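You operate a simulated robot arm through the tools that you are given. There is no shell and no other tool.

You are at the controls of a simulated two-armed robot. One attempt, no reset.

## Task
Measure the three plates; put the thinnest-coated one in the small grey tray.
Fine: meter on, try it on the bright block first, then press it on each plate; meter back and off. Set down upright: blue meter.

It is judged by the outcome, as a careful person would: the job done as asked, and still so three seconds after it is handed in. It fails if anything else is knocked over, pushed out of place, dropped, spilled or broken.

## Robot
Two 7-joint arms with fingered hands on one trunk that stands fixed in place. Base frame: the origin is at the foot of the trunk, x ahead of it, y to its left, z up. Lengths are in mm, angles in degrees, forces in N, time in s.
The left shoulder is at [70, 139, 1108], the right one opposite. With the tool pointing down near the work surface each hand reaches from about 460 to 840 mm from the base axis, measured 20 degrees to its own side. Payload 3.9 kg a hand.
The TCP of each hand is the grasp point between the finger pads, 29 mm short of the fingertips. In the tool frame z runs along the fingers and y along their closing line. Largest opening 100 mm; the body of the gripper starts 34 mm behind the TCP. The gripper is a hand of 5 fingers: y runs from the thumb to the fingers, the wrist lies at [-15, -105, -177] in the tool frame.
Orientation is told as [roll, pitch, yaw] about the base's x, y, z axes, in that order, counted from this pose: with the fingers straight down and the wrist toward the robot, the tool's x, y and z point along [0, 1, 0], [1, 0, 0] and [0, 0, -1] of the base frame.

## Interface
- The arms move only by the tool move_arm. It takes "left_plan", "right_plan" or both (then of equal length, played together; a hand with none holds still); each is a list of rows, each an object (a shift or turn left out is 0) with "translation": the shift along the tool's x, y, z in units of 40 mm (1.0 is 40 mm), a list of three; "angular": the turn, a rotation vector about the tool's x, y, z in units of 6 degrees (1.0 is 6 degrees), a list of three. In form: [{"translation": [dx, dy, dz], "angular": [ax, ay, az]}, ...]. A call has 1 to 20 rows; each row shifts and turns the commanded pose from where the row before left it, along the tool's axes as they then stand. A call with a number of a shift or a turn outside -1 to 1 is refused whole. Rows are played at 5 a second. More than 50 mm and 8.6 degrees between two rows, and nothing of the call is played. A pose out of reach is approached as far as the arm can. The call stops where the force on the tool passes 40 N (or 10 N more than at its start, if that is more) or the arm is blocked; 0.2 s more then pass. In this call time passes only in rows, and 0.2 s behind the last. The reply holds the time, the measured pose of the TCP, the force on the tool along the base axes, the opening and the grip force, in the units named above and with some noise, with the torque about the TCP (base axes, N m) and any sound that the robot's microphone picked up.
- Cameras (640 x 400 px; columns grow to the right, rows downward): "scene" is now at [134, 37.6, 1431.2]; the picture's right is [0.39, -0.92, 0.00], its down [-0.51, -0.21, -0.83] and it looks along [0.77, 0.32, -0.55] (base axes); focal length 366 px, centre (320, 200). "left" rides on the left gripper at [-66, -86, -121] in its tool frame; the picture's right is [-0.76, -0.31, 0.58], its down [0.59, -0.70, 0.40] and it looks along [0.28, 0.64, 0.71] (tool axes); focal length 247 px, centre (320, 200). "right" rides on the right gripper at [66, -86, -121] in its tool frame; the picture's right is [-0.76, 0.31, -0.58], its down [-0.59, -0.70, 0.40] and it looks along [-0.28, 0.64, 0.71] (tool axes); focal length 247 px, centre (320, 200).
- get_image(camera): a new picture of that camera. No time passes.
- slide_trunk(by): slides the trunk up (or, below 0, down) by that many mm; the arms and the scene camera ride with it, the base frame stays. It gives what a move gives, with no picture.
- finger_targets(index, middle, ring, little, thumb_bend, thumb_turn, hand): sets how far each is bent, from 0 (flat) to 1 (curled in); at 0.3 the hand is open as for a grip, at 0.7 the pads meet at the TCP. One left out holds its place. A second passes; each finger stops where it meets its share of the squeeze, and holds until it gets a number again. It is the only way to open and close the hand. It gives what a move gives, with no picture; readings hold the bend of each and the force on index, middle, ring, little, thumb and palm. thumb_turn goes from beside the hand (0) to across from the fingers (1), as for a grip.
- turn_head(pan, tilt): turns the head with the scene camera to pan (to the left, within 86 degrees either way) and tilt (down, from -29 to 69), counted from straight ahead of the robot. It gives what a move gives.
- locate(camera, pixels): for up to 12 pixels [column, row] of the newest picture of that camera ("zoom" is the newest enlarged one), the place [x, y, z] in the base frame of the surface seen there, good to about 3 mm. No time passes.
- enlarge(camera, box): a new picture of the part [left, top, right, bottom] of that camera's present view, enlarged. No time passes.
- close_job(): hands the job in; it is judged then, once.

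Open the grippers and draw the arms clear of the work before you hand the job in, unless the task says otherwise.

The tools are called by a JSON object that holds its "api" and its "payload". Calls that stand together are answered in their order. move_arm: Moves the arms, as the interface text tells. Its arguments: {"type":"object","properties":{"left_plan":{"type":"array"},"right_plan":{"type":"array"}},"required":[]} The other tools are called the same way: slide_trunk (by) slides the trunk up or down; finger_targets (index, middle, ring, little, thumb_bend, thumb_turn, hand) moves the fingers one by one; turn_head (pan, tilt) turns the head that bears the scene camera; get_image (camera) takes a picture; locate (camera, pixels) gives the place of the surface under pixels of a picture; enlarge (camera, box) takes an enlarged picture of a part of a camera's view; close_job () hands the job in.

At the start:

```text
time_s: 0.0
left_position: [396.7, 302.4, 1224.3]
left_ee_rot: [0.1, 0.1, 18.3]
left_ft_force: [0.2, -0.3, -0.1]
left_ft_torque: [0.0, 0.01, 0.02]
left_opening: 100.1
left_gripper_force: 0.1
left_shape: jaw
left_bend: [0.3, 0.3, 0.3, 0.3, 0.3, 0.98]
left_finger forces: [0.0, 0.1, 0.0, 0.0, 0.0, 0.0]
right_position: [432.3, 0.6, 1218.3]
right_ee_rot: [0.0, -0.1, 18.2]
right_ft_force: [-0.3, -0.4, 0.4]
right_ft_torque: [0.03, -0.04, 0.0]
right_opening: 99.8
right_gripper_force: 0.1
right_shape: jaw
right_bend: [0.3, 0.3, 0.3, 0.3, 0.3, 0.98]
right_finger forces: [0.1, 0.0, 0.1, 0.1, 0.1, 0.0]
trunk travel left (down, up): [-750.0, 90.0]
head pan, tilt: [22.8, 33.7]
```

scene: 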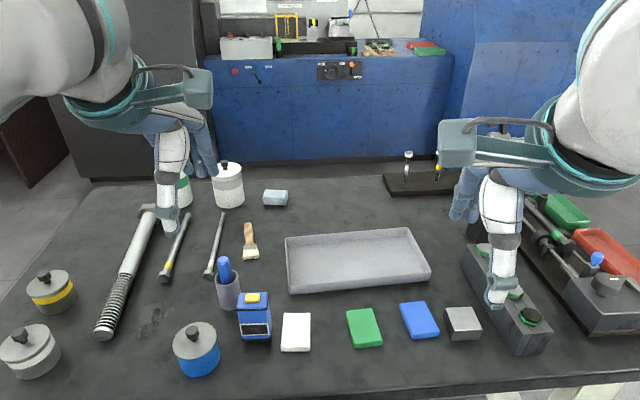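
right: 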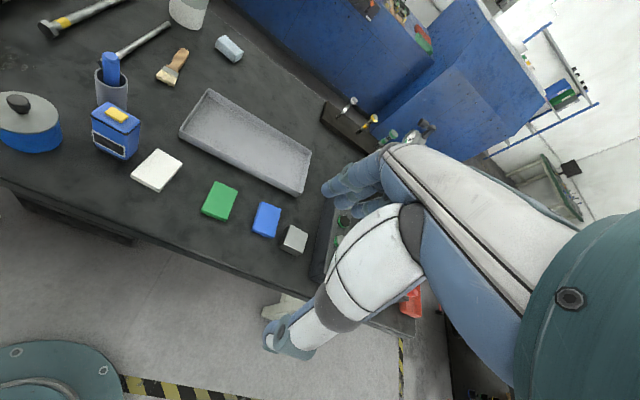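
left: 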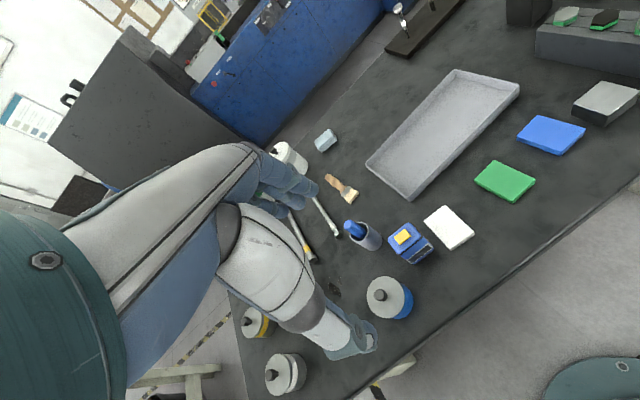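

The scene picture shows the blue meter near (254,315), white/green/blue plates at (296,332), (364,327), (419,319), a bright block at (463,323), and a grey tray at (357,260). I enlarge the work area to see details.

{"api": "enlarge", "payload": {"camera": "scene", "box": [190, 240, 350, 370]}}

{"api": "enlarge", "payload": {"camera": "scene", "box": [330, 220, 500, 370]}}

{"api": "enlarge", "payload": {"camera": "left", "box": [320, 180, 500, 300]}}

{"api": "enlarge", "payload": {"camera": "right", "box": [60, 30, 220, 200]}}

```text
3.08 times, centred on (270, 305) of scene
```

zoom: 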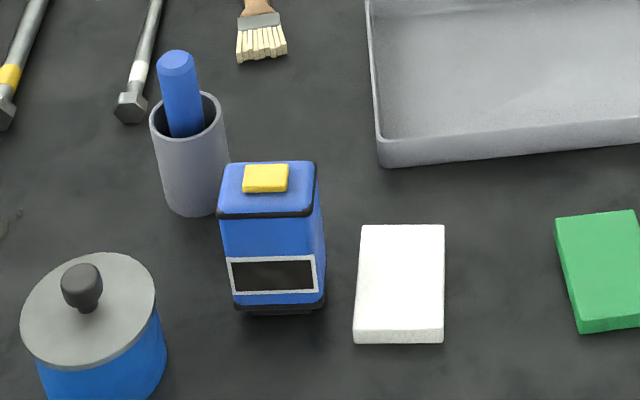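

```text
2.67 times, centred on (415, 295) of scene
```

zoom: 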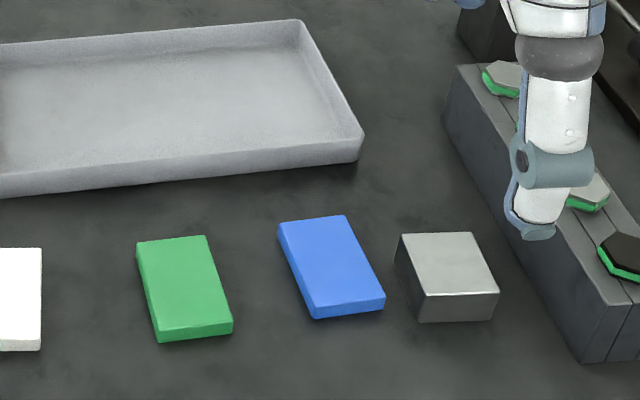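

```text
3.33 times, centred on (410, 240) of left
```

zoom: 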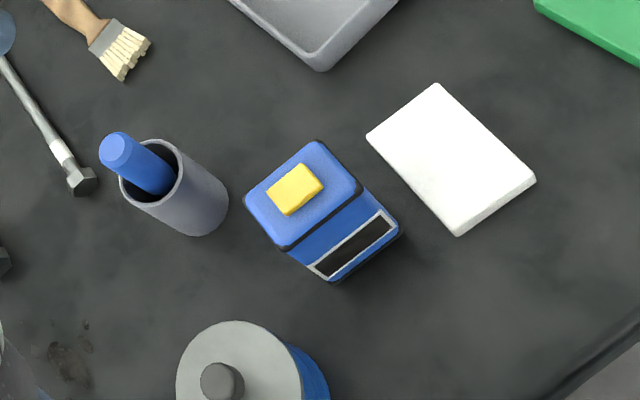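

```text
2.35 times, centred on (140, 115) of right
```

zoom: 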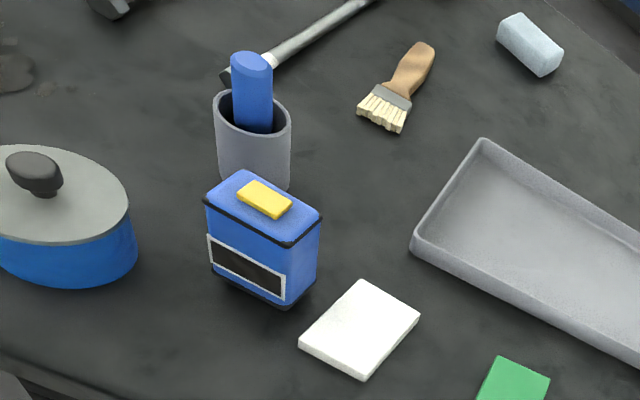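

The meter has a yellow button on top, a display on the robot-facing side and a dark foot below. Now I get the positions of the key objects from the scene picture.

{"api": "get_image", "payload": {"camera": "scene"}}

{"api": "locate", "payload": {"camera": "scene", "pixels": [[253, 297], [240, 296], [268, 293], [242, 311], [269, 310], [246, 340], [269, 339], [255, 329], [282, 345], [310, 345], [284, 314], [311, 314]]}}

{"api": "locate", "payload": {"camera": "scene", "pixels": [[346, 312], [372, 309], [383, 341], [356, 345], [401, 305], [423, 301], [439, 331], [414, 337], [446, 309], [472, 308], [481, 331], [450, 332]]}}

{"api": "locate", "payload": {"camera": "scene", "pixels": [[286, 239], [408, 229], [430, 273], [290, 290], [357, 262], [300, 270], [415, 265], [226, 262], [227, 305], [197, 330], [196, 350], [330, 345]]}}

```text
taken
```

scene: 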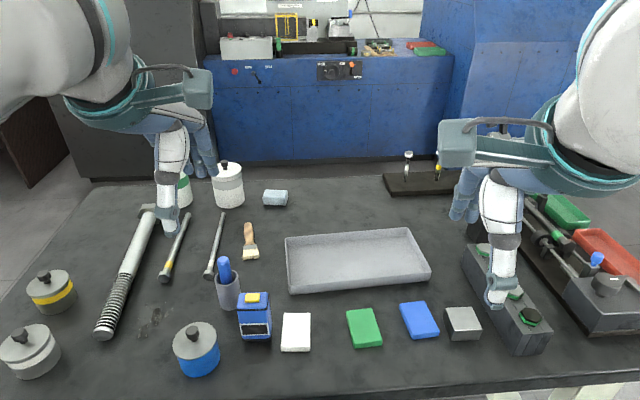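

```text
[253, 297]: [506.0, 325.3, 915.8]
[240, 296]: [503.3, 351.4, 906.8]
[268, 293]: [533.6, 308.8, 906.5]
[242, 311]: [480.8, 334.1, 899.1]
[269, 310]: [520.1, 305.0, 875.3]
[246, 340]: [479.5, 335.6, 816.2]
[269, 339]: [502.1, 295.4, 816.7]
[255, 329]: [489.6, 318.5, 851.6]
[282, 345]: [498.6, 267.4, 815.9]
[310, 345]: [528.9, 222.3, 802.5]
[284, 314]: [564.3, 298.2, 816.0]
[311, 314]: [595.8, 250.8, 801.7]
```

```text
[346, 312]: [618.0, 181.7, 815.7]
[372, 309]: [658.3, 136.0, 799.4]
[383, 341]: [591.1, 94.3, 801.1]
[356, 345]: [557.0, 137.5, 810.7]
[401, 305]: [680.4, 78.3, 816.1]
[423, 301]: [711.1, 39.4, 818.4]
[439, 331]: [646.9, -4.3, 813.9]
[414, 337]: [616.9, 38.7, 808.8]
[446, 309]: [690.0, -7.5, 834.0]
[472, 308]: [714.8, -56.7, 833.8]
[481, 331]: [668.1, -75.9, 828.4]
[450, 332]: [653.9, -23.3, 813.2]
```

```text
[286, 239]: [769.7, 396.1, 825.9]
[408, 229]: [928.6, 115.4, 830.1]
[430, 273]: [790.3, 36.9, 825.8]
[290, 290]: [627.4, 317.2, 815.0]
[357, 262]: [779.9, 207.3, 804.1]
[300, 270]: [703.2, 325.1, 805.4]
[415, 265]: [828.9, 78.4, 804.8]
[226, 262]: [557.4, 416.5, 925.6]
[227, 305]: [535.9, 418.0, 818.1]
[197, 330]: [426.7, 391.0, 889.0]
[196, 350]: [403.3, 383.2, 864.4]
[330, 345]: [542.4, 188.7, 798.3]
```

The table is at about z=799; the meter stands at about (507,322) with its top near 907 and button top 915. I look at the left hand and the wider surroundings before moving.

{"api": "enlarge", "payload": {"camera": "scene", "box": [120, 100, 260, 240]}}

{"api": "enlarge", "payload": {"camera": "left", "box": [200, 130, 400, 370]}}

{"api": "enlarge", "payload": {"camera": "scene", "box": [460, 180, 640, 360]}}

{"api": "enlarge", "payload": {"camera": "scene", "box": [210, 0, 470, 120]}}

```text
2.86 times, centred on (190, 170) of scene
```

zoom: 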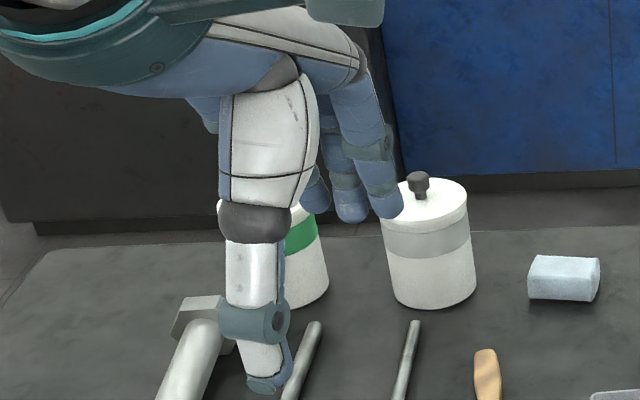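

```text
1.67 times, centred on (300, 250) of left
```

zoom: 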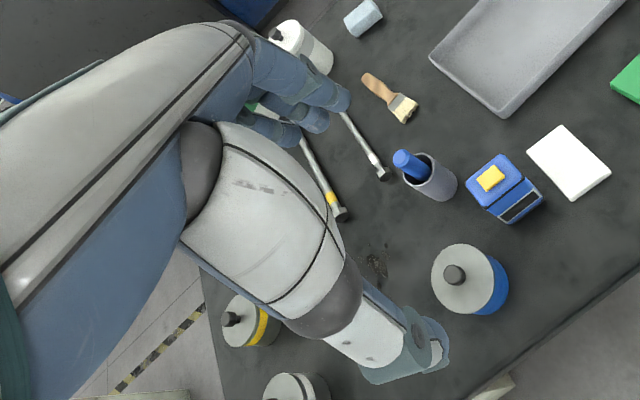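

```text
2.22 times, centred on (550, 270) of scene
```

zoom: 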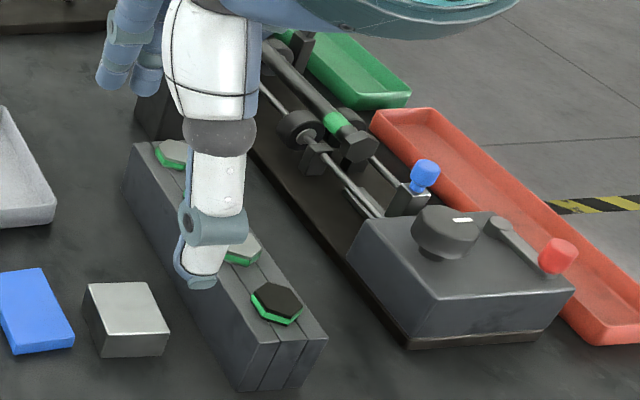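

```text
2.46 times, centred on (340, 60) of scene
```

zoom: 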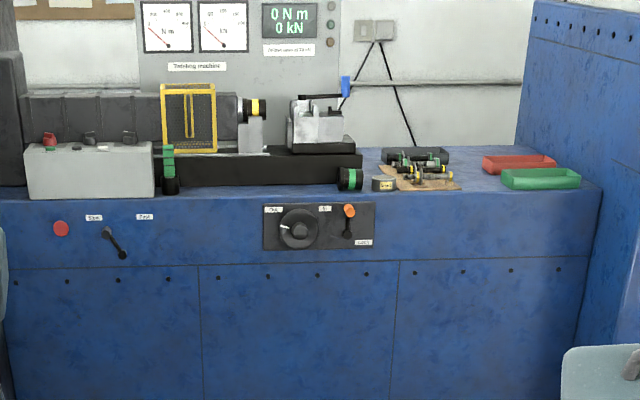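

The only grey tray I see is the one at (357,260). I test a pointing shape of the left hand high above the table (index at 0.5, others curled) so I can measure where the index tip sits relative to the TCP.

{"api": "finger_targets", "payload": {"hand": "left", "index": 0.45, "middle": 1.0, "ring": 1.0, "little": 1.0}}

{"api": "turn_head", "payload": {"pan": 30, "tilt": 30}}

{"api": "get_image", "payload": {"camera": "scene"}}

{"api": "get_image", "payload": {"camera": "left"}}

{"api": "get_image", "payload": {"camera": "right"}}

```text
time_s: 1.0
left_position: [396.8, 302.0, 1224.0]
left_ee_rot: [-0.1, -0.1, 18.2]
left_ft_force: [0.5, 0.5, -1.1]
left_ft_torque: [0.0, -0.02, 0.03]
left_opening: 80.6
left_gripper_force: 0.0
left_shape: fingers
left_bend: [0.45, 1.0, 1.0, 1.0, 0.3, 0.98]
left_finger forces: [0.0, 0.0, 0.0, 0.1, 0.1, 0.1]
right_position: [432.3, -0.0, 1216.7]
right_ee_rot: [0.0, 0.0, 18.2]
right_ft_force: [0.8, -0.2, 0.5]
right_ft_torque: [0.02, 0.02, 0.0]
right_opening: 99.7
right_gripper_force: 0.1
right_shape: jaw
right_bend: [0.3, 0.3, 0.3, 0.3, 0.3, 0.98]
right_finger forces: [0.0, 0.0, 0.1, 0.1, 0.0, 0.1]
trunk travel left (down, up): [-750.0, 90.0]
head pan, tilt: [22.8, 33.7]
```

```text
time_s: 1.7
left_position: [396.1, 302.7, 1223.4]
left_ee_rot: [0.0, -0.1, 18.2]
left_ft_force: [-0.3, -0.6, -0.5]
left_ft_torque: [0.02, 0.01, 0.02]
left_opening: 80.8
left_gripper_force: 0.1
left_shape: fingers
left_bend: [0.45, 1.0, 1.0, 1.0, 0.3, 0.98]
left_finger forces: [0.1, 0.0, 0.1, 0.0, 0.0, 0.1]
right_position: [432.2, 0.0, 1217.3]
right_ee_rot: [0.0, 0.0, 18.2]
right_ft_force: [-0.4, 0.1, 0.2]
right_ft_torque: [-0.04, 0.01, -0.01]
right_opening: 99.8
right_gripper_force: 0.1
right_shape: jaw
right_bend: [0.3, 0.3, 0.3, 0.3, 0.3, 0.98]
right_finger forces: [0.0, 0.0, 0.0, 0.1, 0.0, 0.1]
trunk travel left (down, up): [-750.0, 90.0]
head pan, tilt: [30.0, 30.0]
```

```text
taken
```

scene: 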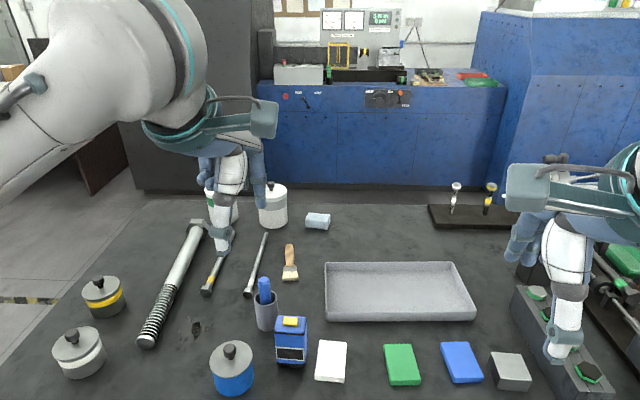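

```text
taken
```

left: 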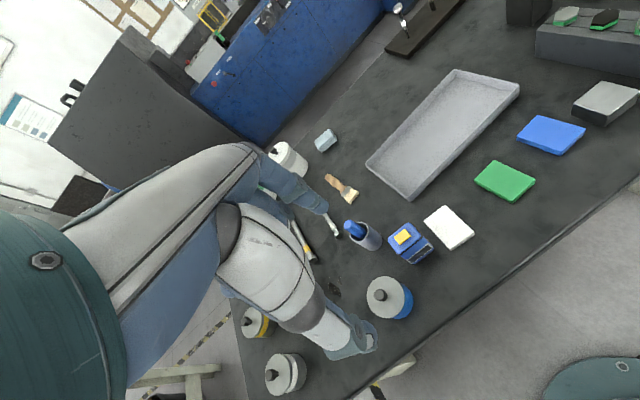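

```text
taken
```

right: 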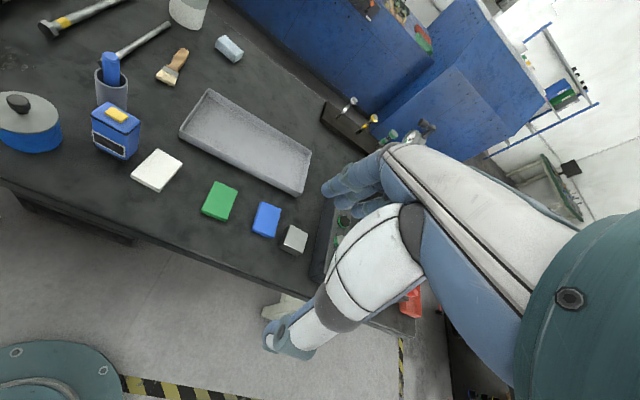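

The left picture shows the index tip near (322,207) and the thumb tip near (370,340). I locate these tips, to relate them to the TCP.

{"api": "enlarge", "payload": {"camera": "left", "box": [240, 140, 400, 370]}}

{"api": "locate", "payload": {"camera": "left", "pixels": [[324, 209], [318, 203], [310, 200], [300, 190], [370, 340], [374, 335], [375, 347], [366, 325], [350, 340], [320, 325]]}}

```text
1.74 times, centred on (320, 255) of left
```

zoom: 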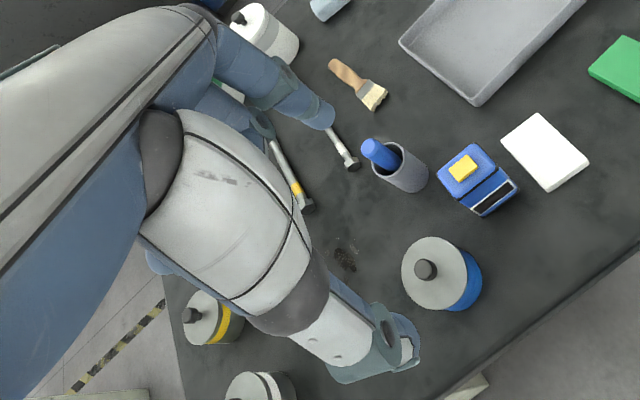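

```text
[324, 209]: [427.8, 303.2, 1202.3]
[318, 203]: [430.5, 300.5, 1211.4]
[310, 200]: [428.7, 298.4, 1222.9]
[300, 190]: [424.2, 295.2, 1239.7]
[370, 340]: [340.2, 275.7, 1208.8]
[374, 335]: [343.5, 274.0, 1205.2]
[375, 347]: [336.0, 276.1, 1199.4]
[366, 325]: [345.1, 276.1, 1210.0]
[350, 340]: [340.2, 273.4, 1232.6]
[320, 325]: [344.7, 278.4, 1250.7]
```

Index tip sits about 30 mm out along tool y and 22-25 mm beyond the TCP; the thumb is at about -60. Now I measure the meter precisely in an enlarged view.

{"api": "enlarge", "payload": {"camera": "scene", "box": [240, 290, 352, 390]}}

```text
4.00 times, centred on (296, 340) of scene
```

zoom: 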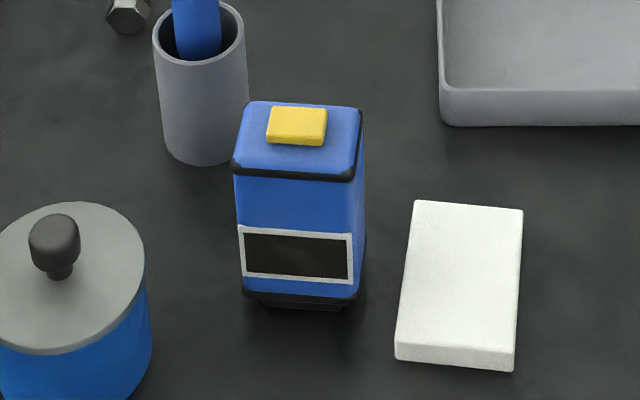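

The zoom shows the meter top corners at (247,102), (360,108), (350,178), (234,166), and the button around (297,125). I locate those and more.

{"api": "locate", "payload": {"camera": "zoom", "pixels": [[251, 106], [355, 112], [347, 172], [239, 162], [297, 122], [275, 112], [322, 113], [317, 140], [270, 136], [242, 228], [350, 236], [297, 255]]}}

{"api": "locate", "payload": {"camera": "zoom", "pixels": [[245, 277], [350, 285], [250, 292], [350, 297], [262, 304], [340, 308], [300, 320], [418, 205], [518, 214], [512, 345], [400, 340], [460, 270]]}}

{"api": "locate", "payload": {"camera": "zoom", "pixels": [[197, 20], [160, 50], [244, 40], [200, 62], [200, 160], [55, 235], [0, 240], [140, 240], [75, 350], [60, 280], [75, 210], [170, 150]]}}

```text
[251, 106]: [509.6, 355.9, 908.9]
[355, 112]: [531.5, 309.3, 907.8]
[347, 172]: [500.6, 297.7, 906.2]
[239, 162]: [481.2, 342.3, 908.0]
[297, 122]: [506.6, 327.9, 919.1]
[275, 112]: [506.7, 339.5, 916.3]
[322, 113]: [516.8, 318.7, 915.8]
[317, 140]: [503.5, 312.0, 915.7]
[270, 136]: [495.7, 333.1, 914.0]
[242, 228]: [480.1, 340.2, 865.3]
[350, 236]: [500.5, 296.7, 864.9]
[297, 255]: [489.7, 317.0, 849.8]
```

```text
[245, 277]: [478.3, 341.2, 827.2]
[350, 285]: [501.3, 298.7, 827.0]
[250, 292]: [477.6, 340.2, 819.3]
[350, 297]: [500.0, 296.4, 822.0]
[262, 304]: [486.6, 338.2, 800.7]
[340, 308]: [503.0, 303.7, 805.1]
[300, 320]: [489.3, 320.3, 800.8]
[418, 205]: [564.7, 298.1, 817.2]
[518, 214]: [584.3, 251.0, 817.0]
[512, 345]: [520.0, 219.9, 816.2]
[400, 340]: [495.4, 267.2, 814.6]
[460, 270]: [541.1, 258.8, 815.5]
```

```text
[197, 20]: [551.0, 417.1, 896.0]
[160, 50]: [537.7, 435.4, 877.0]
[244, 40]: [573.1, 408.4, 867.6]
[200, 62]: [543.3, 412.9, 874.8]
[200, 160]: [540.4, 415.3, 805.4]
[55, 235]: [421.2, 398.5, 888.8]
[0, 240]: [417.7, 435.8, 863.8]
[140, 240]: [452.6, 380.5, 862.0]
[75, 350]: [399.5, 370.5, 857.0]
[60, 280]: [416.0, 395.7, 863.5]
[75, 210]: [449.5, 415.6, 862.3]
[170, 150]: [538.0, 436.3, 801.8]
```

Meter centre is about (506,326), width axis at yaw about -65 deg (53 mm wide, 33 mm deep), top 908, button top ~917, display at z 827-865. I lower and advance the left hand, then yaw it to -65 so the wrist lies off to the left and the display stays visible.

{"api": "move_arm", "payload": {"left_plan": [{"translation": [-0.177, 0.494, 0.9]}, {"translation": [-0.177, 0.494, 0.9]}, {"translation": [-0.177, 0.494, 0.9]}, {"translation": [-0.177, 0.494, 0.9]}, {"angular": [0, 0, 0.9917]}, {"angular": [0, 0, 0.9917]}, {"angular": [0, 0, 0.9917]}, {"angular": [0, 0, 0.9917]}, {"angular": [0, 0, 0.9917]}, {"angular": [0, 0, 0.9917]}, {"angular": [0, 0, 0.9917]}]}}

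{"api": "finger_targets", "payload": {"hand": "left", "index": 0.6}}

{"api": "get_image", "payload": {"camera": "scene"}}

{"api": "get_image", "payload": {"camera": "left"}}

```text
time_s: 4.1
left_position: [482.3, 300.0, 1079.4]
left_ee_rot: [0.0, 0.0, -23.5]
left_ft_force: [0.1, -0.2, 0.1]
left_ft_torque: [0.0, -0.01, 0.0]
left_opening: 81.0
left_gripper_force: 0.0
left_shape: fingers
left_bend: [0.45, 1.0, 1.0, 1.0, 0.3, 0.98]
left_finger forces: [0.0, 0.1, 0.1, 0.0, 0.0, 0.1]
right_position: [432.0, 1.0, 1217.3]
right_ee_rot: [0.0, 0.1, 18.2]
right_ft_force: [1.2, 0.0, 0.0]
right_ft_torque: [0.0, -0.01, -0.02]
right_opening: 99.8
right_gripper_force: 0.0
right_shape: jaw
right_bend: [0.3, 0.3, 0.3, 0.3, 0.3, 0.98]
right_finger forces: [0.0, 0.0, 0.0, 0.0, 0.0, 0.0]
trunk travel left (down, up): [-750.0, 90.0]
head pan, tilt: [30.0, 30.0]
```

```text
time_s: 5.1
left_position: [482.3, 300.7, 1079.9]
left_ee_rot: [0.0, 0.0, -23.4]
left_ft_force: [-0.2, 0.1, -0.1]
left_ft_torque: [-0.02, -0.02, 0.0]
left_opening: 62.3
left_gripper_force: 0.1
left_shape: fingers
left_bend: [0.6, 1.0, 1.0, 1.0, 0.3, 0.98]
left_finger forces: [0.0, 0.1, 0.0, 0.0, 0.0, 0.0]
right_position: [431.4, -0.3, 1216.4]
right_ee_rot: [0.0, 0.1, 18.1]
right_ft_force: [0.5, 0.0, 0.0]
right_ft_torque: [0.01, -0.01, 0.0]
right_opening: 100.1
right_gripper_force: 0.0
right_shape: jaw
right_bend: [0.3, 0.3, 0.3, 0.3, 0.3, 0.98]
right_finger forces: [0.0, 0.1, 0.0, 0.1, 0.1, 0.0]
trunk travel left (down, up): [-750.0, 90.0]
head pan, tilt: [30.0, 30.0]
```

```text
taken
```

scene: 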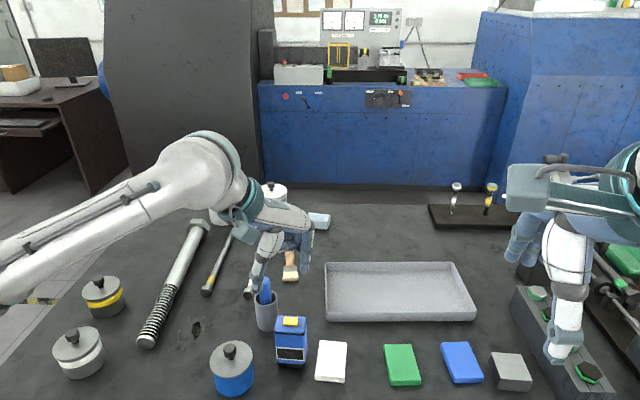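

```text
taken
```

left: 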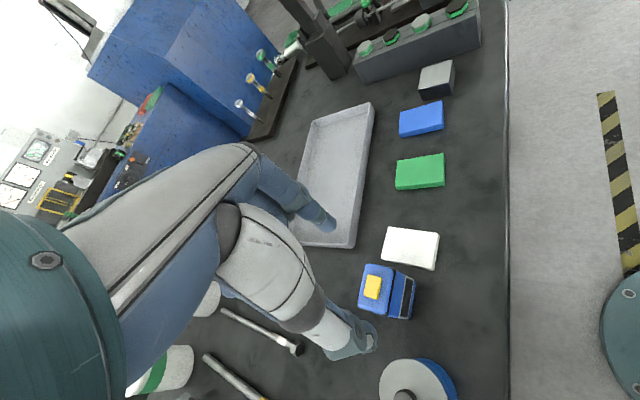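

The hand is yawed to -23.5 and the view stays clear. I finish the rotation to about -65.

{"api": "move_arm", "payload": {"left_plan": [{"angular": [0, 0, 0.9917]}, {"angular": [0, 0, 0.9917]}, {"angular": [0, 0, 0.9917]}, {"angular": [0, 0, 0.9917]}, {"angular": [0, 0, 0.9917]}, {"angular": [0, 0, 0.9917]}, {"angular": [0, 0, 0.9917]}]}}

{"api": "get_image", "payload": {"camera": "scene"}}

{"api": "enlarge", "payload": {"camera": "scene", "box": [220, 180, 380, 370]}}

{"api": "get_image", "payload": {"camera": "left"}}

```text
time_s: 6.7
left_position: [481.3, 299.9, 1079.4]
left_ee_rot: [-0.1, 0.0, -65.3]
left_ft_force: [-0.9, 0.2, 0.3]
left_ft_torque: [-0.01, 0.0, -0.03]
left_opening: 62.4
left_gripper_force: 0.1
left_shape: fingers
left_bend: [0.6, 1.0, 1.0, 1.0, 0.3, 0.98]
left_finger forces: [0.0, 0.1, 0.0, 0.0, 0.1, 0.0]
right_position: [434.0, -0.4, 1219.0]
right_ee_rot: [0.1, -0.1, 18.2]
right_ft_force: [-1.0, 0.8, -0.7]
right_ft_torque: [0.0, 0.0, 0.0]
right_opening: 99.9
right_gripper_force: 0.1
right_shape: jaw
right_bend: [0.3, 0.3, 0.3, 0.3, 0.3, 0.98]
right_finger forces: [0.0, 0.1, 0.0, 0.0, 0.1, 0.0]
trunk travel left (down, up): [-750.0, 90.0]
head pan, tilt: [30.0, 30.0]
```

```text
taken
```

scene: 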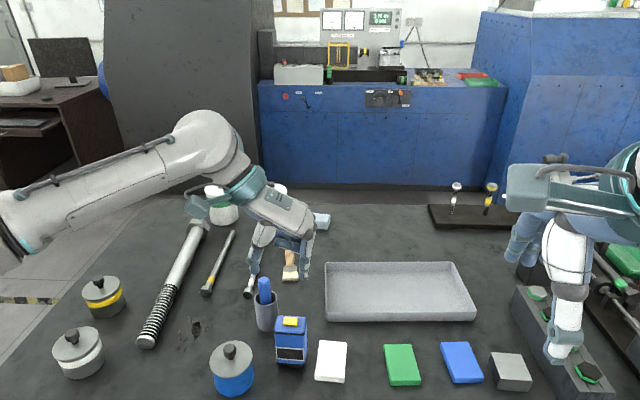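

```text
2.11 times, centred on (300, 275) of scene
```

zoom: 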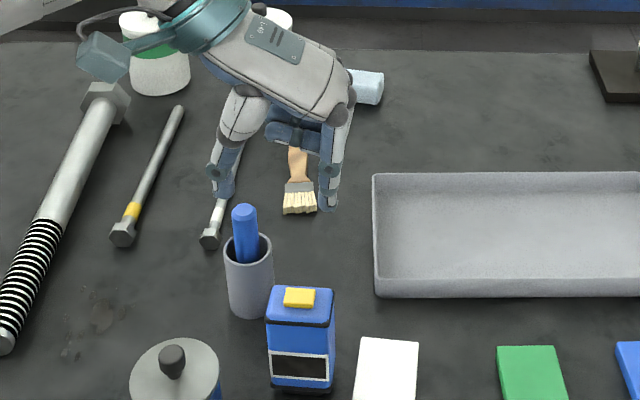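

```text
taken
```

left: 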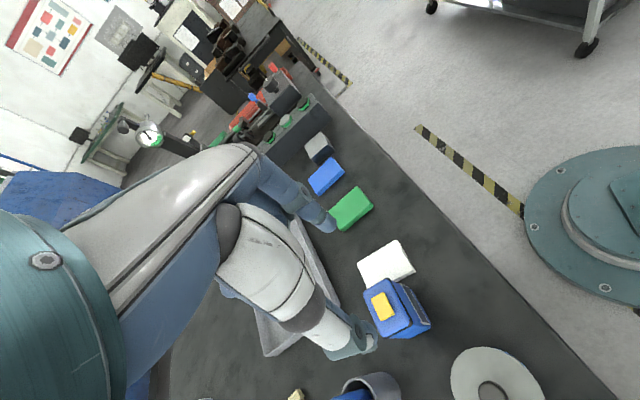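

The scene gives a side view of the pointing index (tip about (328,208) in the zoom) and thumb. I zoom more and locate both tips.

{"api": "enlarge", "payload": {"camera": "scene", "box": [260, 210, 324, 290]}}

```text
5.00 times, centred on (292, 250) of scene
```

zoom: 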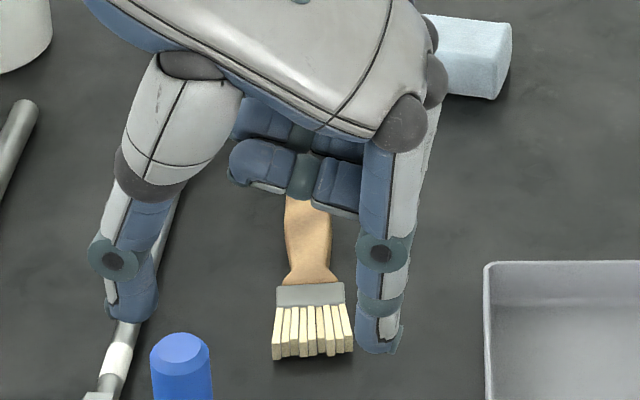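

{"api": "locate", "payload": {"camera": "zoom", "pixels": [[380, 348], [362, 345], [396, 350], [375, 330], [393, 320], [115, 312], [145, 315], [130, 300], [380, 250], [262, 165], [340, 185], [400, 125]]}}

```text
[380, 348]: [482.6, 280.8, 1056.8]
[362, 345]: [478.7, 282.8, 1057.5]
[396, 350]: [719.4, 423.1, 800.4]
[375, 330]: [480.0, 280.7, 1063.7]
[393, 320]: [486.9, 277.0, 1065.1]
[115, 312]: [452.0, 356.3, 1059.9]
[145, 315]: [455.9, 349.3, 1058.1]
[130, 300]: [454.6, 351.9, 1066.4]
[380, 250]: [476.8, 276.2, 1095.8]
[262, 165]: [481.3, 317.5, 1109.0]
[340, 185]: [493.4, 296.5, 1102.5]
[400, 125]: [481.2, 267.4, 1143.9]
```

Index tip is at about (1,17,27) in the tool frame. I move so the tip hovers about 16 mm above the button.

{"api": "move_arm", "payload": {"left_plan": [{"translation": [0.2, -0.19, 0.746]}, {"translation": [0.2, -0.19, 0.746]}, {"translation": [0.2, -0.19, 0.746]}, {"translation": [0.2, -0.19, 0.746]}]}}

{"api": "enlarge", "payload": {"camera": "scene", "box": [230, 260, 350, 380]}}

{"api": "get_image", "payload": {"camera": "left"}}

{"api": "enlarge", "payload": {"camera": "right", "box": [20, 40, 200, 200]}}

```text
time_s: 7.7
left_position: [499.3, 342.1, 959.3]
left_ee_rot: [0.0, 0.0, -65.1]
left_ft_force: [0.8, 0.7, -0.2]
left_ft_torque: [0.02, 0.0, 0.0]
left_opening: 62.7
left_gripper_force: 0.1
left_shape: fingers
left_bend: [0.6, 1.0, 1.0, 1.0, 0.3, 0.98]
left_finger forces: [0.1, 0.1, 0.1, 0.1, 0.1, 0.0]
right_position: [433.7, 0.1, 1218.7]
right_ee_rot: [0.0, 0.1, 18.3]
right_ft_force: [-0.1, 1.1, -0.4]
right_ft_torque: [0.01, 0.01, -0.01]
right_opening: 99.9
right_gripper_force: 0.0
right_shape: jaw
right_bend: [0.3, 0.3, 0.3, 0.3, 0.3, 0.98]
right_finger forces: [0.1, 0.0, 0.0, 0.0, 0.0, 0.1]
trunk travel left (down, up): [-750.0, 90.0]
head pan, tilt: [30.0, 30.0]
```

```text
3.33 times, centred on (290, 320) of scene
```

zoom: 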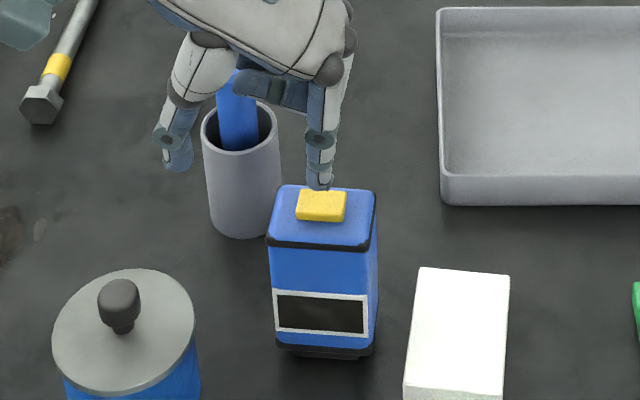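

```text
taken
```

left: 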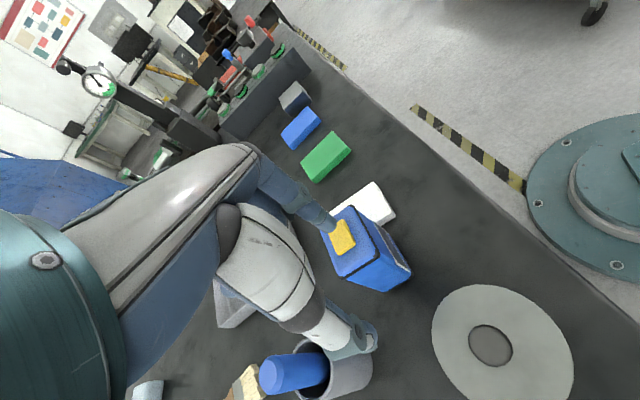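

```text
2.50 times, centred on (110, 120) of right
```

zoom: 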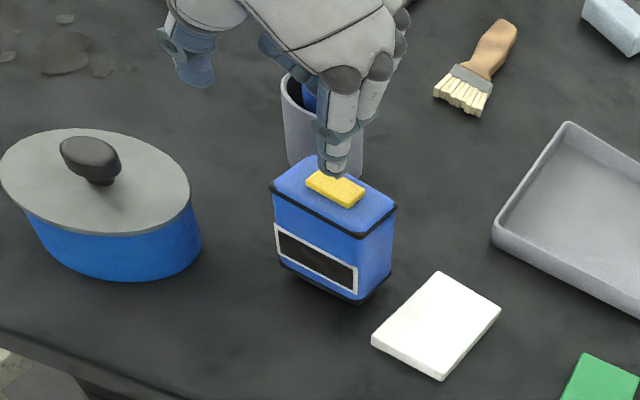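

The fingertip hovers just behind/above the yellow button. I locate the tip and button in the zoom (right camera) to check alignment.

{"api": "locate", "payload": {"camera": "zoom", "pixels": [[333, 172], [323, 165], [343, 168], [336, 190], [310, 178], [345, 206], [362, 190], [330, 172]]}}

{"api": "enlarge", "payload": {"camera": "scene", "box": [260, 290, 320, 340]}}

```text
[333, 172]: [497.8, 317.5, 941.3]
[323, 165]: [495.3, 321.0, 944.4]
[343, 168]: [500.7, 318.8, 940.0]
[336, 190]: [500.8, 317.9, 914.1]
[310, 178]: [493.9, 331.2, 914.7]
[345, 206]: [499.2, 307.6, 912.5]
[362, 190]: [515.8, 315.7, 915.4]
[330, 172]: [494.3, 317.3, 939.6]
```

```text
8.00 times, centred on (290, 315) of scene
```

zoom: 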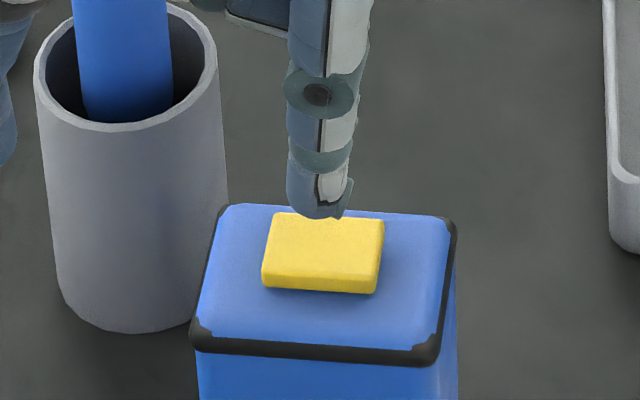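

Tip and button are aligned within a few mm (tip centre about (507,327), button centre about (506,323)). I press down slowly.

{"api": "move_arm", "payload": {"left_plan": [{"translation": [0, 0.05, 0.15]}, {"translation": [0, 0, 0.15]}, {"translation": [0, 0, 0.05]}, {"translation": [0, 0, 0.05]}]}}

{"api": "enlarge", "payload": {"camera": "scene", "box": [250, 290, 330, 370]}}

```text
time_s: 8.7
left_position: [498.6, 340.3, 945.5]
left_ee_rot: [0.1, 0.1, -65.1]
left_ft_force: [-0.3, 0.4, 0.0]
left_ft_torque: [0.01, 0.0, 0.0]
left_opening: 62.4
left_gripper_force: 0.3
left_shape: fingers
left_bend: [0.6, 1.0, 1.0, 1.0, 0.3, 0.98]
left_finger forces: [0.3, 0.0, 0.0, 0.0, 0.0, 0.0]
right_position: [431.9, 0.2, 1217.3]
right_ee_rot: [0.1, -0.1, 18.1]
right_ft_force: [0.4, -0.4, 0.0]
right_ft_torque: [-0.01, -0.01, 0.01]
right_opening: 100.0
right_gripper_force: 0.1
right_shape: jaw
right_bend: [0.3, 0.3, 0.3, 0.3, 0.3, 0.98]
right_finger forces: [0.0, 0.0, 0.1, 0.1, 0.0, 0.1]
trunk travel left (down, up): [-750.0, 90.0]
head pan, tilt: [30.0, 30.0]
```

```text
5.00 times, centred on (290, 330) of scene
```

zoom: 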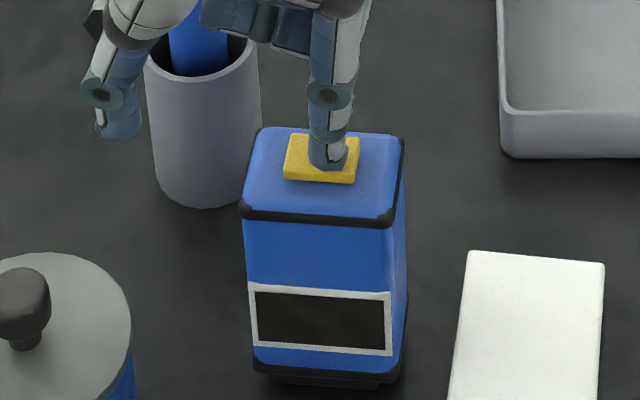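

The fingertip is now touching the button (index force 0.3 N, tip at (330,160) in zoom). I press on in small steps.

{"api": "move_arm", "payload": {"left_plan": [{"translation": [0, 0, 0.04]}, {"translation": [0, 0, 0.04]}]}}

{"api": "enlarge", "payload": {"camera": "scene", "box": [250, 290, 330, 370]}}

```text
time_s: 9.3
left_position: [498.8, 340.0, 942.9]
left_ee_rot: [0.0, 0.0, -65.1]
left_ft_force: [0.6, 0.9, 1.9]
left_ft_torque: [-0.01, -0.01, -0.04]
left_opening: 62.1
left_gripper_force: 0.4
left_shape: fingers
left_bend: [0.6, 1.0, 1.0, 1.0, 0.3, 0.98]
left_finger forces: [1.3, 0.0, 0.0, 0.0, 0.0, 0.0]
right_position: [433.1, -0.5, 1218.2]
right_ee_rot: [0.0, 0.0, 18.2]
right_ft_force: [-0.2, 0.5, -0.2]
right_ft_torque: [-0.01, -0.01, 0.02]
right_opening: 99.9
right_gripper_force: 0.1
right_shape: jaw
right_bend: [0.3, 0.3, 0.3, 0.3, 0.3, 0.98]
right_finger forces: [0.1, 0.0, 0.0, 0.1, 0.0, 0.0]
trunk travel left (down, up): [-750.0, 90.0]
head pan, tilt: [30.0, 30.0]
heard: click
```

```text
5.00 times, centred on (290, 330) of scene
```

zoom: 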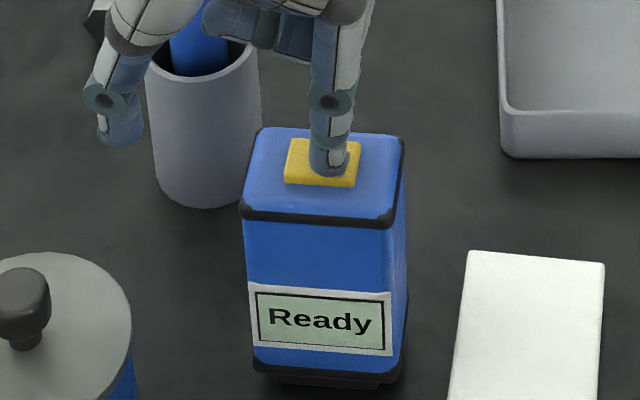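

A click was heard and the display reads "Ready". I lift the finger straight up and open the hand for gripping.

{"api": "move_arm", "payload": {"left_plan": [{"translation": [0, 0, -0.5]}, {"translation": [0, 0, -1]}, {"translation": [0, 0, -1]}]}}

{"api": "finger_targets", "payload": {"hand": "left", "index": 0.3, "middle": 0.3, "ring": 0.3, "little": 0.3, "thumb_bend": 0.3}}

{"api": "enlarge", "payload": {"camera": "scene", "box": [230, 220, 350, 370]}}

{"api": "get_image", "payload": {"camera": "left"}}

{"api": "enlarge", "payload": {"camera": "right", "box": [20, 0, 200, 180]}}

```text
time_s: 10.1
left_position: [497.1, 339.2, 1041.2]
left_ee_rot: [0.0, 0.0, -65.1]
left_ft_force: [0.6, -0.2, 1.2]
left_ft_torque: [-0.02, -0.02, 0.02]
left_opening: 62.7
left_gripper_force: 0.1
left_shape: fingers
left_bend: [0.6, 1.0, 1.0, 1.0, 0.3, 0.98]
left_finger forces: [0.0, 0.0, 0.0, 0.0, 0.0, 0.0]
right_position: [432.4, -1.8, 1217.5]
right_ee_rot: [0.0, 0.0, 18.3]
right_ft_force: [0.2, 0.4, 0.3]
right_ft_torque: [-0.01, -0.01, 0.0]
right_opening: 100.0
right_gripper_force: 0.1
right_shape: jaw
right_bend: [0.3, 0.3, 0.3, 0.3, 0.3, 0.98]
right_finger forces: [0.0, 0.1, 0.0, 0.0, 0.1, 0.0]
trunk travel left (down, up): [-750.0, 90.0]
head pan, tilt: [30.0, 30.0]
```

```text
time_s: 11.1
left_position: [498.3, 338.9, 1041.7]
left_ee_rot: [0.0, 0.0, -65.1]
left_ft_force: [0.4, 0.3, -1.0]
left_ft_torque: [0.02, 0.01, 0.03]
left_opening: 98.2
left_gripper_force: 0.0
left_shape: fingers
left_bend: [0.3, 0.3, 0.3, 0.3, 0.3, 0.98]
left_finger forces: [0.0, 0.1, 0.1, 0.1, 0.0, 0.0]
right_position: [433.1, -1.5, 1217.2]
right_ee_rot: [-0.1, 0.0, 18.3]
right_ft_force: [-0.3, 0.2, -0.6]
right_ft_torque: [0.03, 0.01, -0.04]
right_opening: 99.8
right_gripper_force: 0.0
right_shape: jaw
right_bend: [0.3, 0.3, 0.3, 0.3, 0.3, 0.98]
right_finger forces: [0.0, 0.0, 0.0, 0.1, 0.1, 0.0]
trunk travel left (down, up): [-750.0, 90.0]
head pan, tilt: [30.0, 30.0]
```

```text
2.67 times, centred on (290, 295) of scene
```

zoom: 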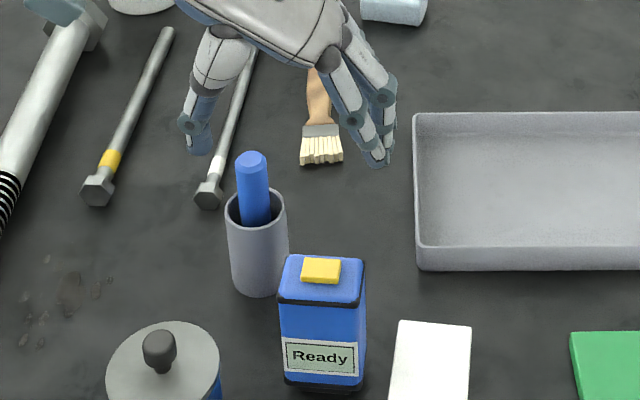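

```text
taken
```

left: 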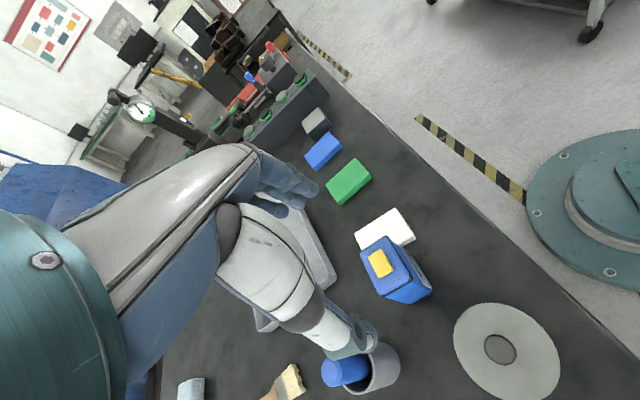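

```text
2.22 times, centred on (110, 90) of right
```

zoom: 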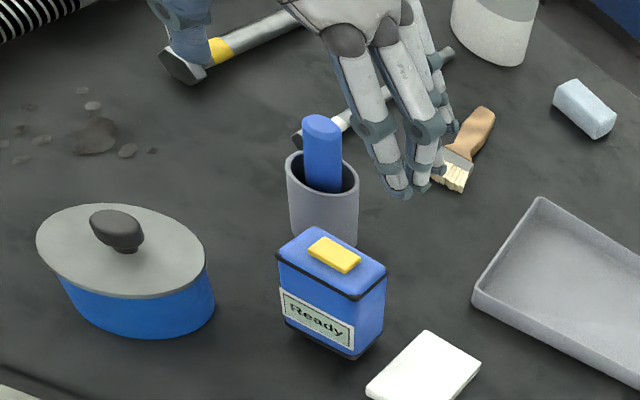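

Hand open; I zoom on the fingertips to learn where index and middle tips lie.

{"api": "enlarge", "payload": {"camera": "right", "box": [100, 0, 164, 64]}}

{"api": "locate", "payload": {"camera": "zoom", "pixels": [[310, 310], [330, 300], [355, 300], [390, 280], [420, 230], [290, 240], [350, 220]]}}

```text
6.25 times, centred on (132, 32) of right
```

zoom: 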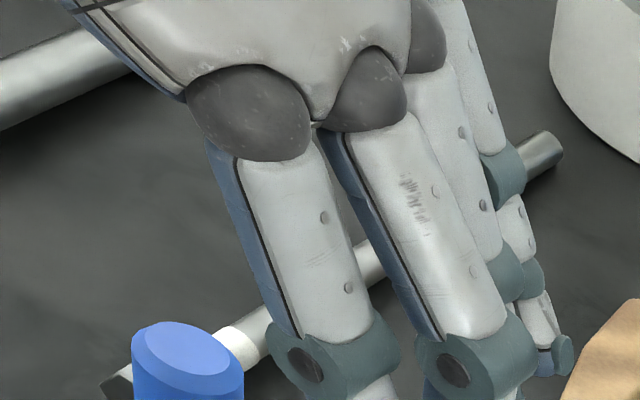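

```text
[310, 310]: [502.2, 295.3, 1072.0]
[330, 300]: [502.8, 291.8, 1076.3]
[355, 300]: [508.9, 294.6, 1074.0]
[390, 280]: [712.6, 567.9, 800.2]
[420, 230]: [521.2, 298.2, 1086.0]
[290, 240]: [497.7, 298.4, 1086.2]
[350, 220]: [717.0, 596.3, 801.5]
```

{"api": "enlarge", "payload": {"camera": "right", "box": [110, 25, 160, 65]}}

{"api": "enlarge", "payload": {"camera": "scene", "box": [290, 220, 390, 290]}}

```text
10.00 times, centred on (135, 45) of right
```

zoom: 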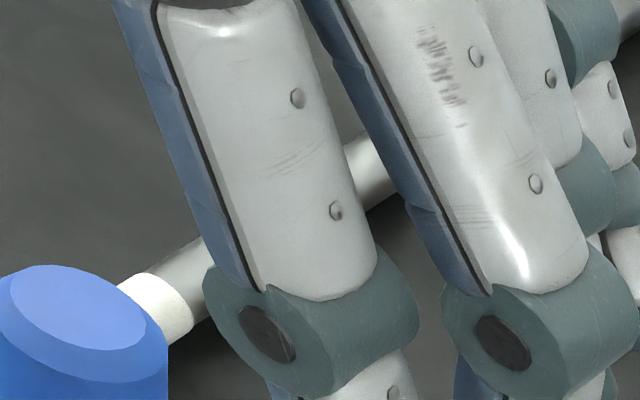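

```text
5.71 times, centred on (340, 255) of scene
```

zoom: 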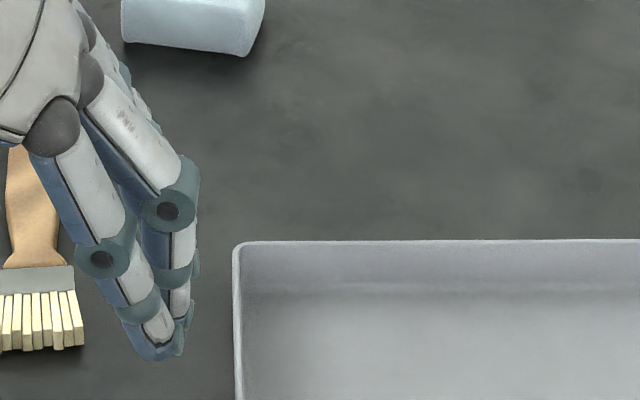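

{"api": "locate", "payload": {"camera": "zoom", "pixels": [[155, 350], [140, 340], [175, 345], [178, 320], [183, 305], [193, 320], [102, 258], [168, 211], [190, 310]]}}

{"api": "enlarge", "payload": {"camera": "right", "box": [110, 60, 160, 100]}}

```text
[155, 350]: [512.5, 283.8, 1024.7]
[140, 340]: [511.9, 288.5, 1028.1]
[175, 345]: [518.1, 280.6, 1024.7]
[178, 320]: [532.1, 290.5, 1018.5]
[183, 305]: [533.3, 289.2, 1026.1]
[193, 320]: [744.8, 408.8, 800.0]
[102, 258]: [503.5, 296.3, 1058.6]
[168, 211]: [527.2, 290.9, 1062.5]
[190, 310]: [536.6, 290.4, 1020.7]
```

```text
10.00 times, centred on (135, 80) of right
```

zoom: 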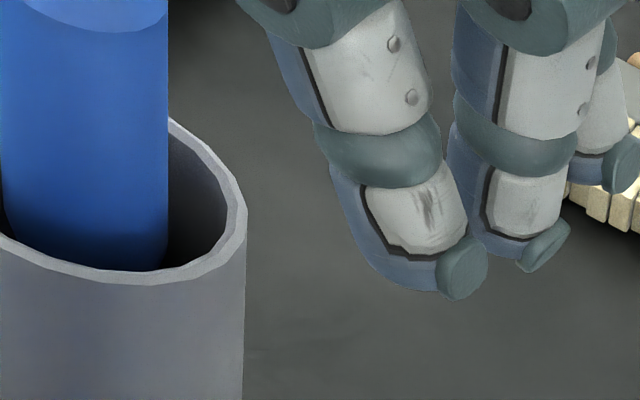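

Index centre is at tool x about -1 and middle at about +19, so I place the TCP such that the meter centre is at tool x=+5. First descend to just above the meter.

{"api": "move_arm", "payload": {"left_plan": [{"translation": [-0.03, 0.125, 0.763]}, {"translation": [-0.03, 0.125, 0.763]}, {"translation": [-0.03, 0.125, 0.763]}]}}

{"api": "enlarge", "payload": {"camera": "scene", "box": [230, 250, 350, 370]}}

{"api": "enlarge", "payload": {"camera": "right", "box": [20, 20, 200, 200]}}

{"api": "get_image", "payload": {"camera": "left"}}

```text
time_s: 11.9
left_position: [504.9, 321.7, 949.4]
left_ee_rot: [0.1, 0.1, -65.2]
left_ft_force: [0.1, 0.0, -0.6]
left_ft_torque: [-0.02, -0.03, 0.04]
left_opening: 98.5
left_gripper_force: 0.0
left_shape: fingers
left_bend: [0.3, 0.3, 0.3, 0.3, 0.3, 0.98]
left_finger forces: [0.1, 0.1, 0.1, 0.0, 0.1, 0.0]
right_position: [432.3, 0.3, 1217.0]
right_ee_rot: [0.0, 0.1, 18.2]
right_ft_force: [0.1, 0.6, -0.4]
right_ft_torque: [-0.01, 0.03, 0.02]
right_opening: 99.7
right_gripper_force: 0.2
right_shape: jaw
right_bend: [0.3, 0.3, 0.3, 0.3, 0.3, 0.98]
right_finger forces: [0.0, 0.0, 0.0, 0.0, 0.0, 0.0]
trunk travel left (down, up): [-750.0, 90.0]
head pan, tilt: [30.0, 30.0]
```

```text
3.33 times, centred on (290, 310) of scene
```

zoom: 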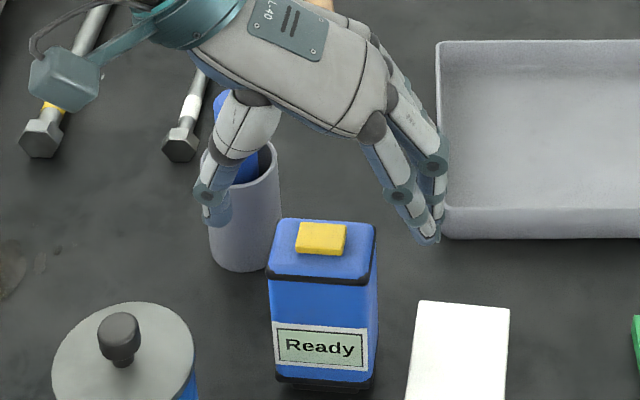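

```text
2.22 times, centred on (110, 110) of right
```

zoom: 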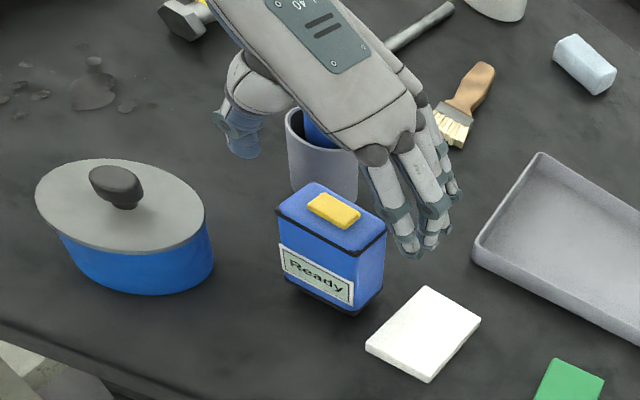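

```text
taken
```

left: 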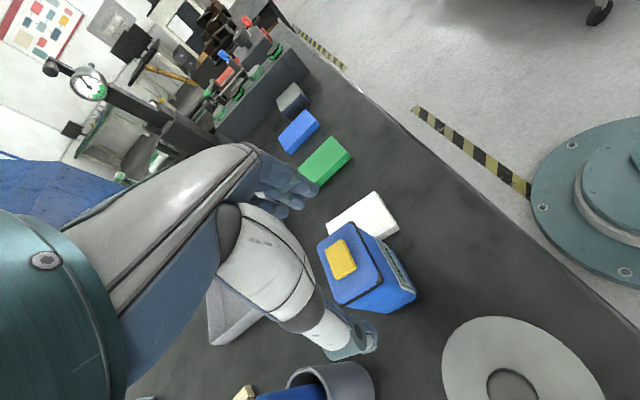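

Alignment looks good from above: button between thumb and fingers. I take a fresh pose reading with a tiny downward move before descending around the meter.

{"api": "move_arm", "payload": {"left_plan": [{"translation": [0, 0, 0.05]}, {"translation": [0, 0, 0.05]}]}}

{"api": "locate", "payload": {"camera": "left", "pixels": [[342, 258], [370, 340], [305, 185], [372, 325], [350, 236], [318, 190]]}}

```text
time_s: 12.5
left_position: [502.6, 323.2, 944.7]
left_ee_rot: [0.0, 0.0, -65.1]
left_ft_force: [0.8, 0.1, 0.6]
left_ft_torque: [-0.01, -0.03, 0.05]
left_opening: 98.4
left_gripper_force: 0.0
left_shape: fingers
left_bend: [0.3, 0.3, 0.3, 0.3, 0.3, 0.98]
left_finger forces: [0.0, 0.0, 0.0, 0.1, 0.0, 0.0]
right_position: [433.3, 0.5, 1218.7]
right_ee_rot: [-0.1, 0.0, 18.2]
right_ft_force: [0.1, -0.4, 0.1]
right_ft_torque: [0.01, -0.01, -0.02]
right_opening: 100.1
right_gripper_force: 0.0
right_shape: jaw
right_bend: [0.3, 0.3, 0.3, 0.3, 0.3, 0.98]
right_finger forces: [0.1, 0.1, 0.1, 0.0, 0.0, 0.0]
trunk travel left (down, up): [-750.0, 90.0]
head pan, tilt: [30.0, 30.0]
```

```text
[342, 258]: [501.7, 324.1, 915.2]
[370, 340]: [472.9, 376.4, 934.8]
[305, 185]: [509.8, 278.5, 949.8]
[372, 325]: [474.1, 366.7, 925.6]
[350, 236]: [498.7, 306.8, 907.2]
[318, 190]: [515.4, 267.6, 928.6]
```

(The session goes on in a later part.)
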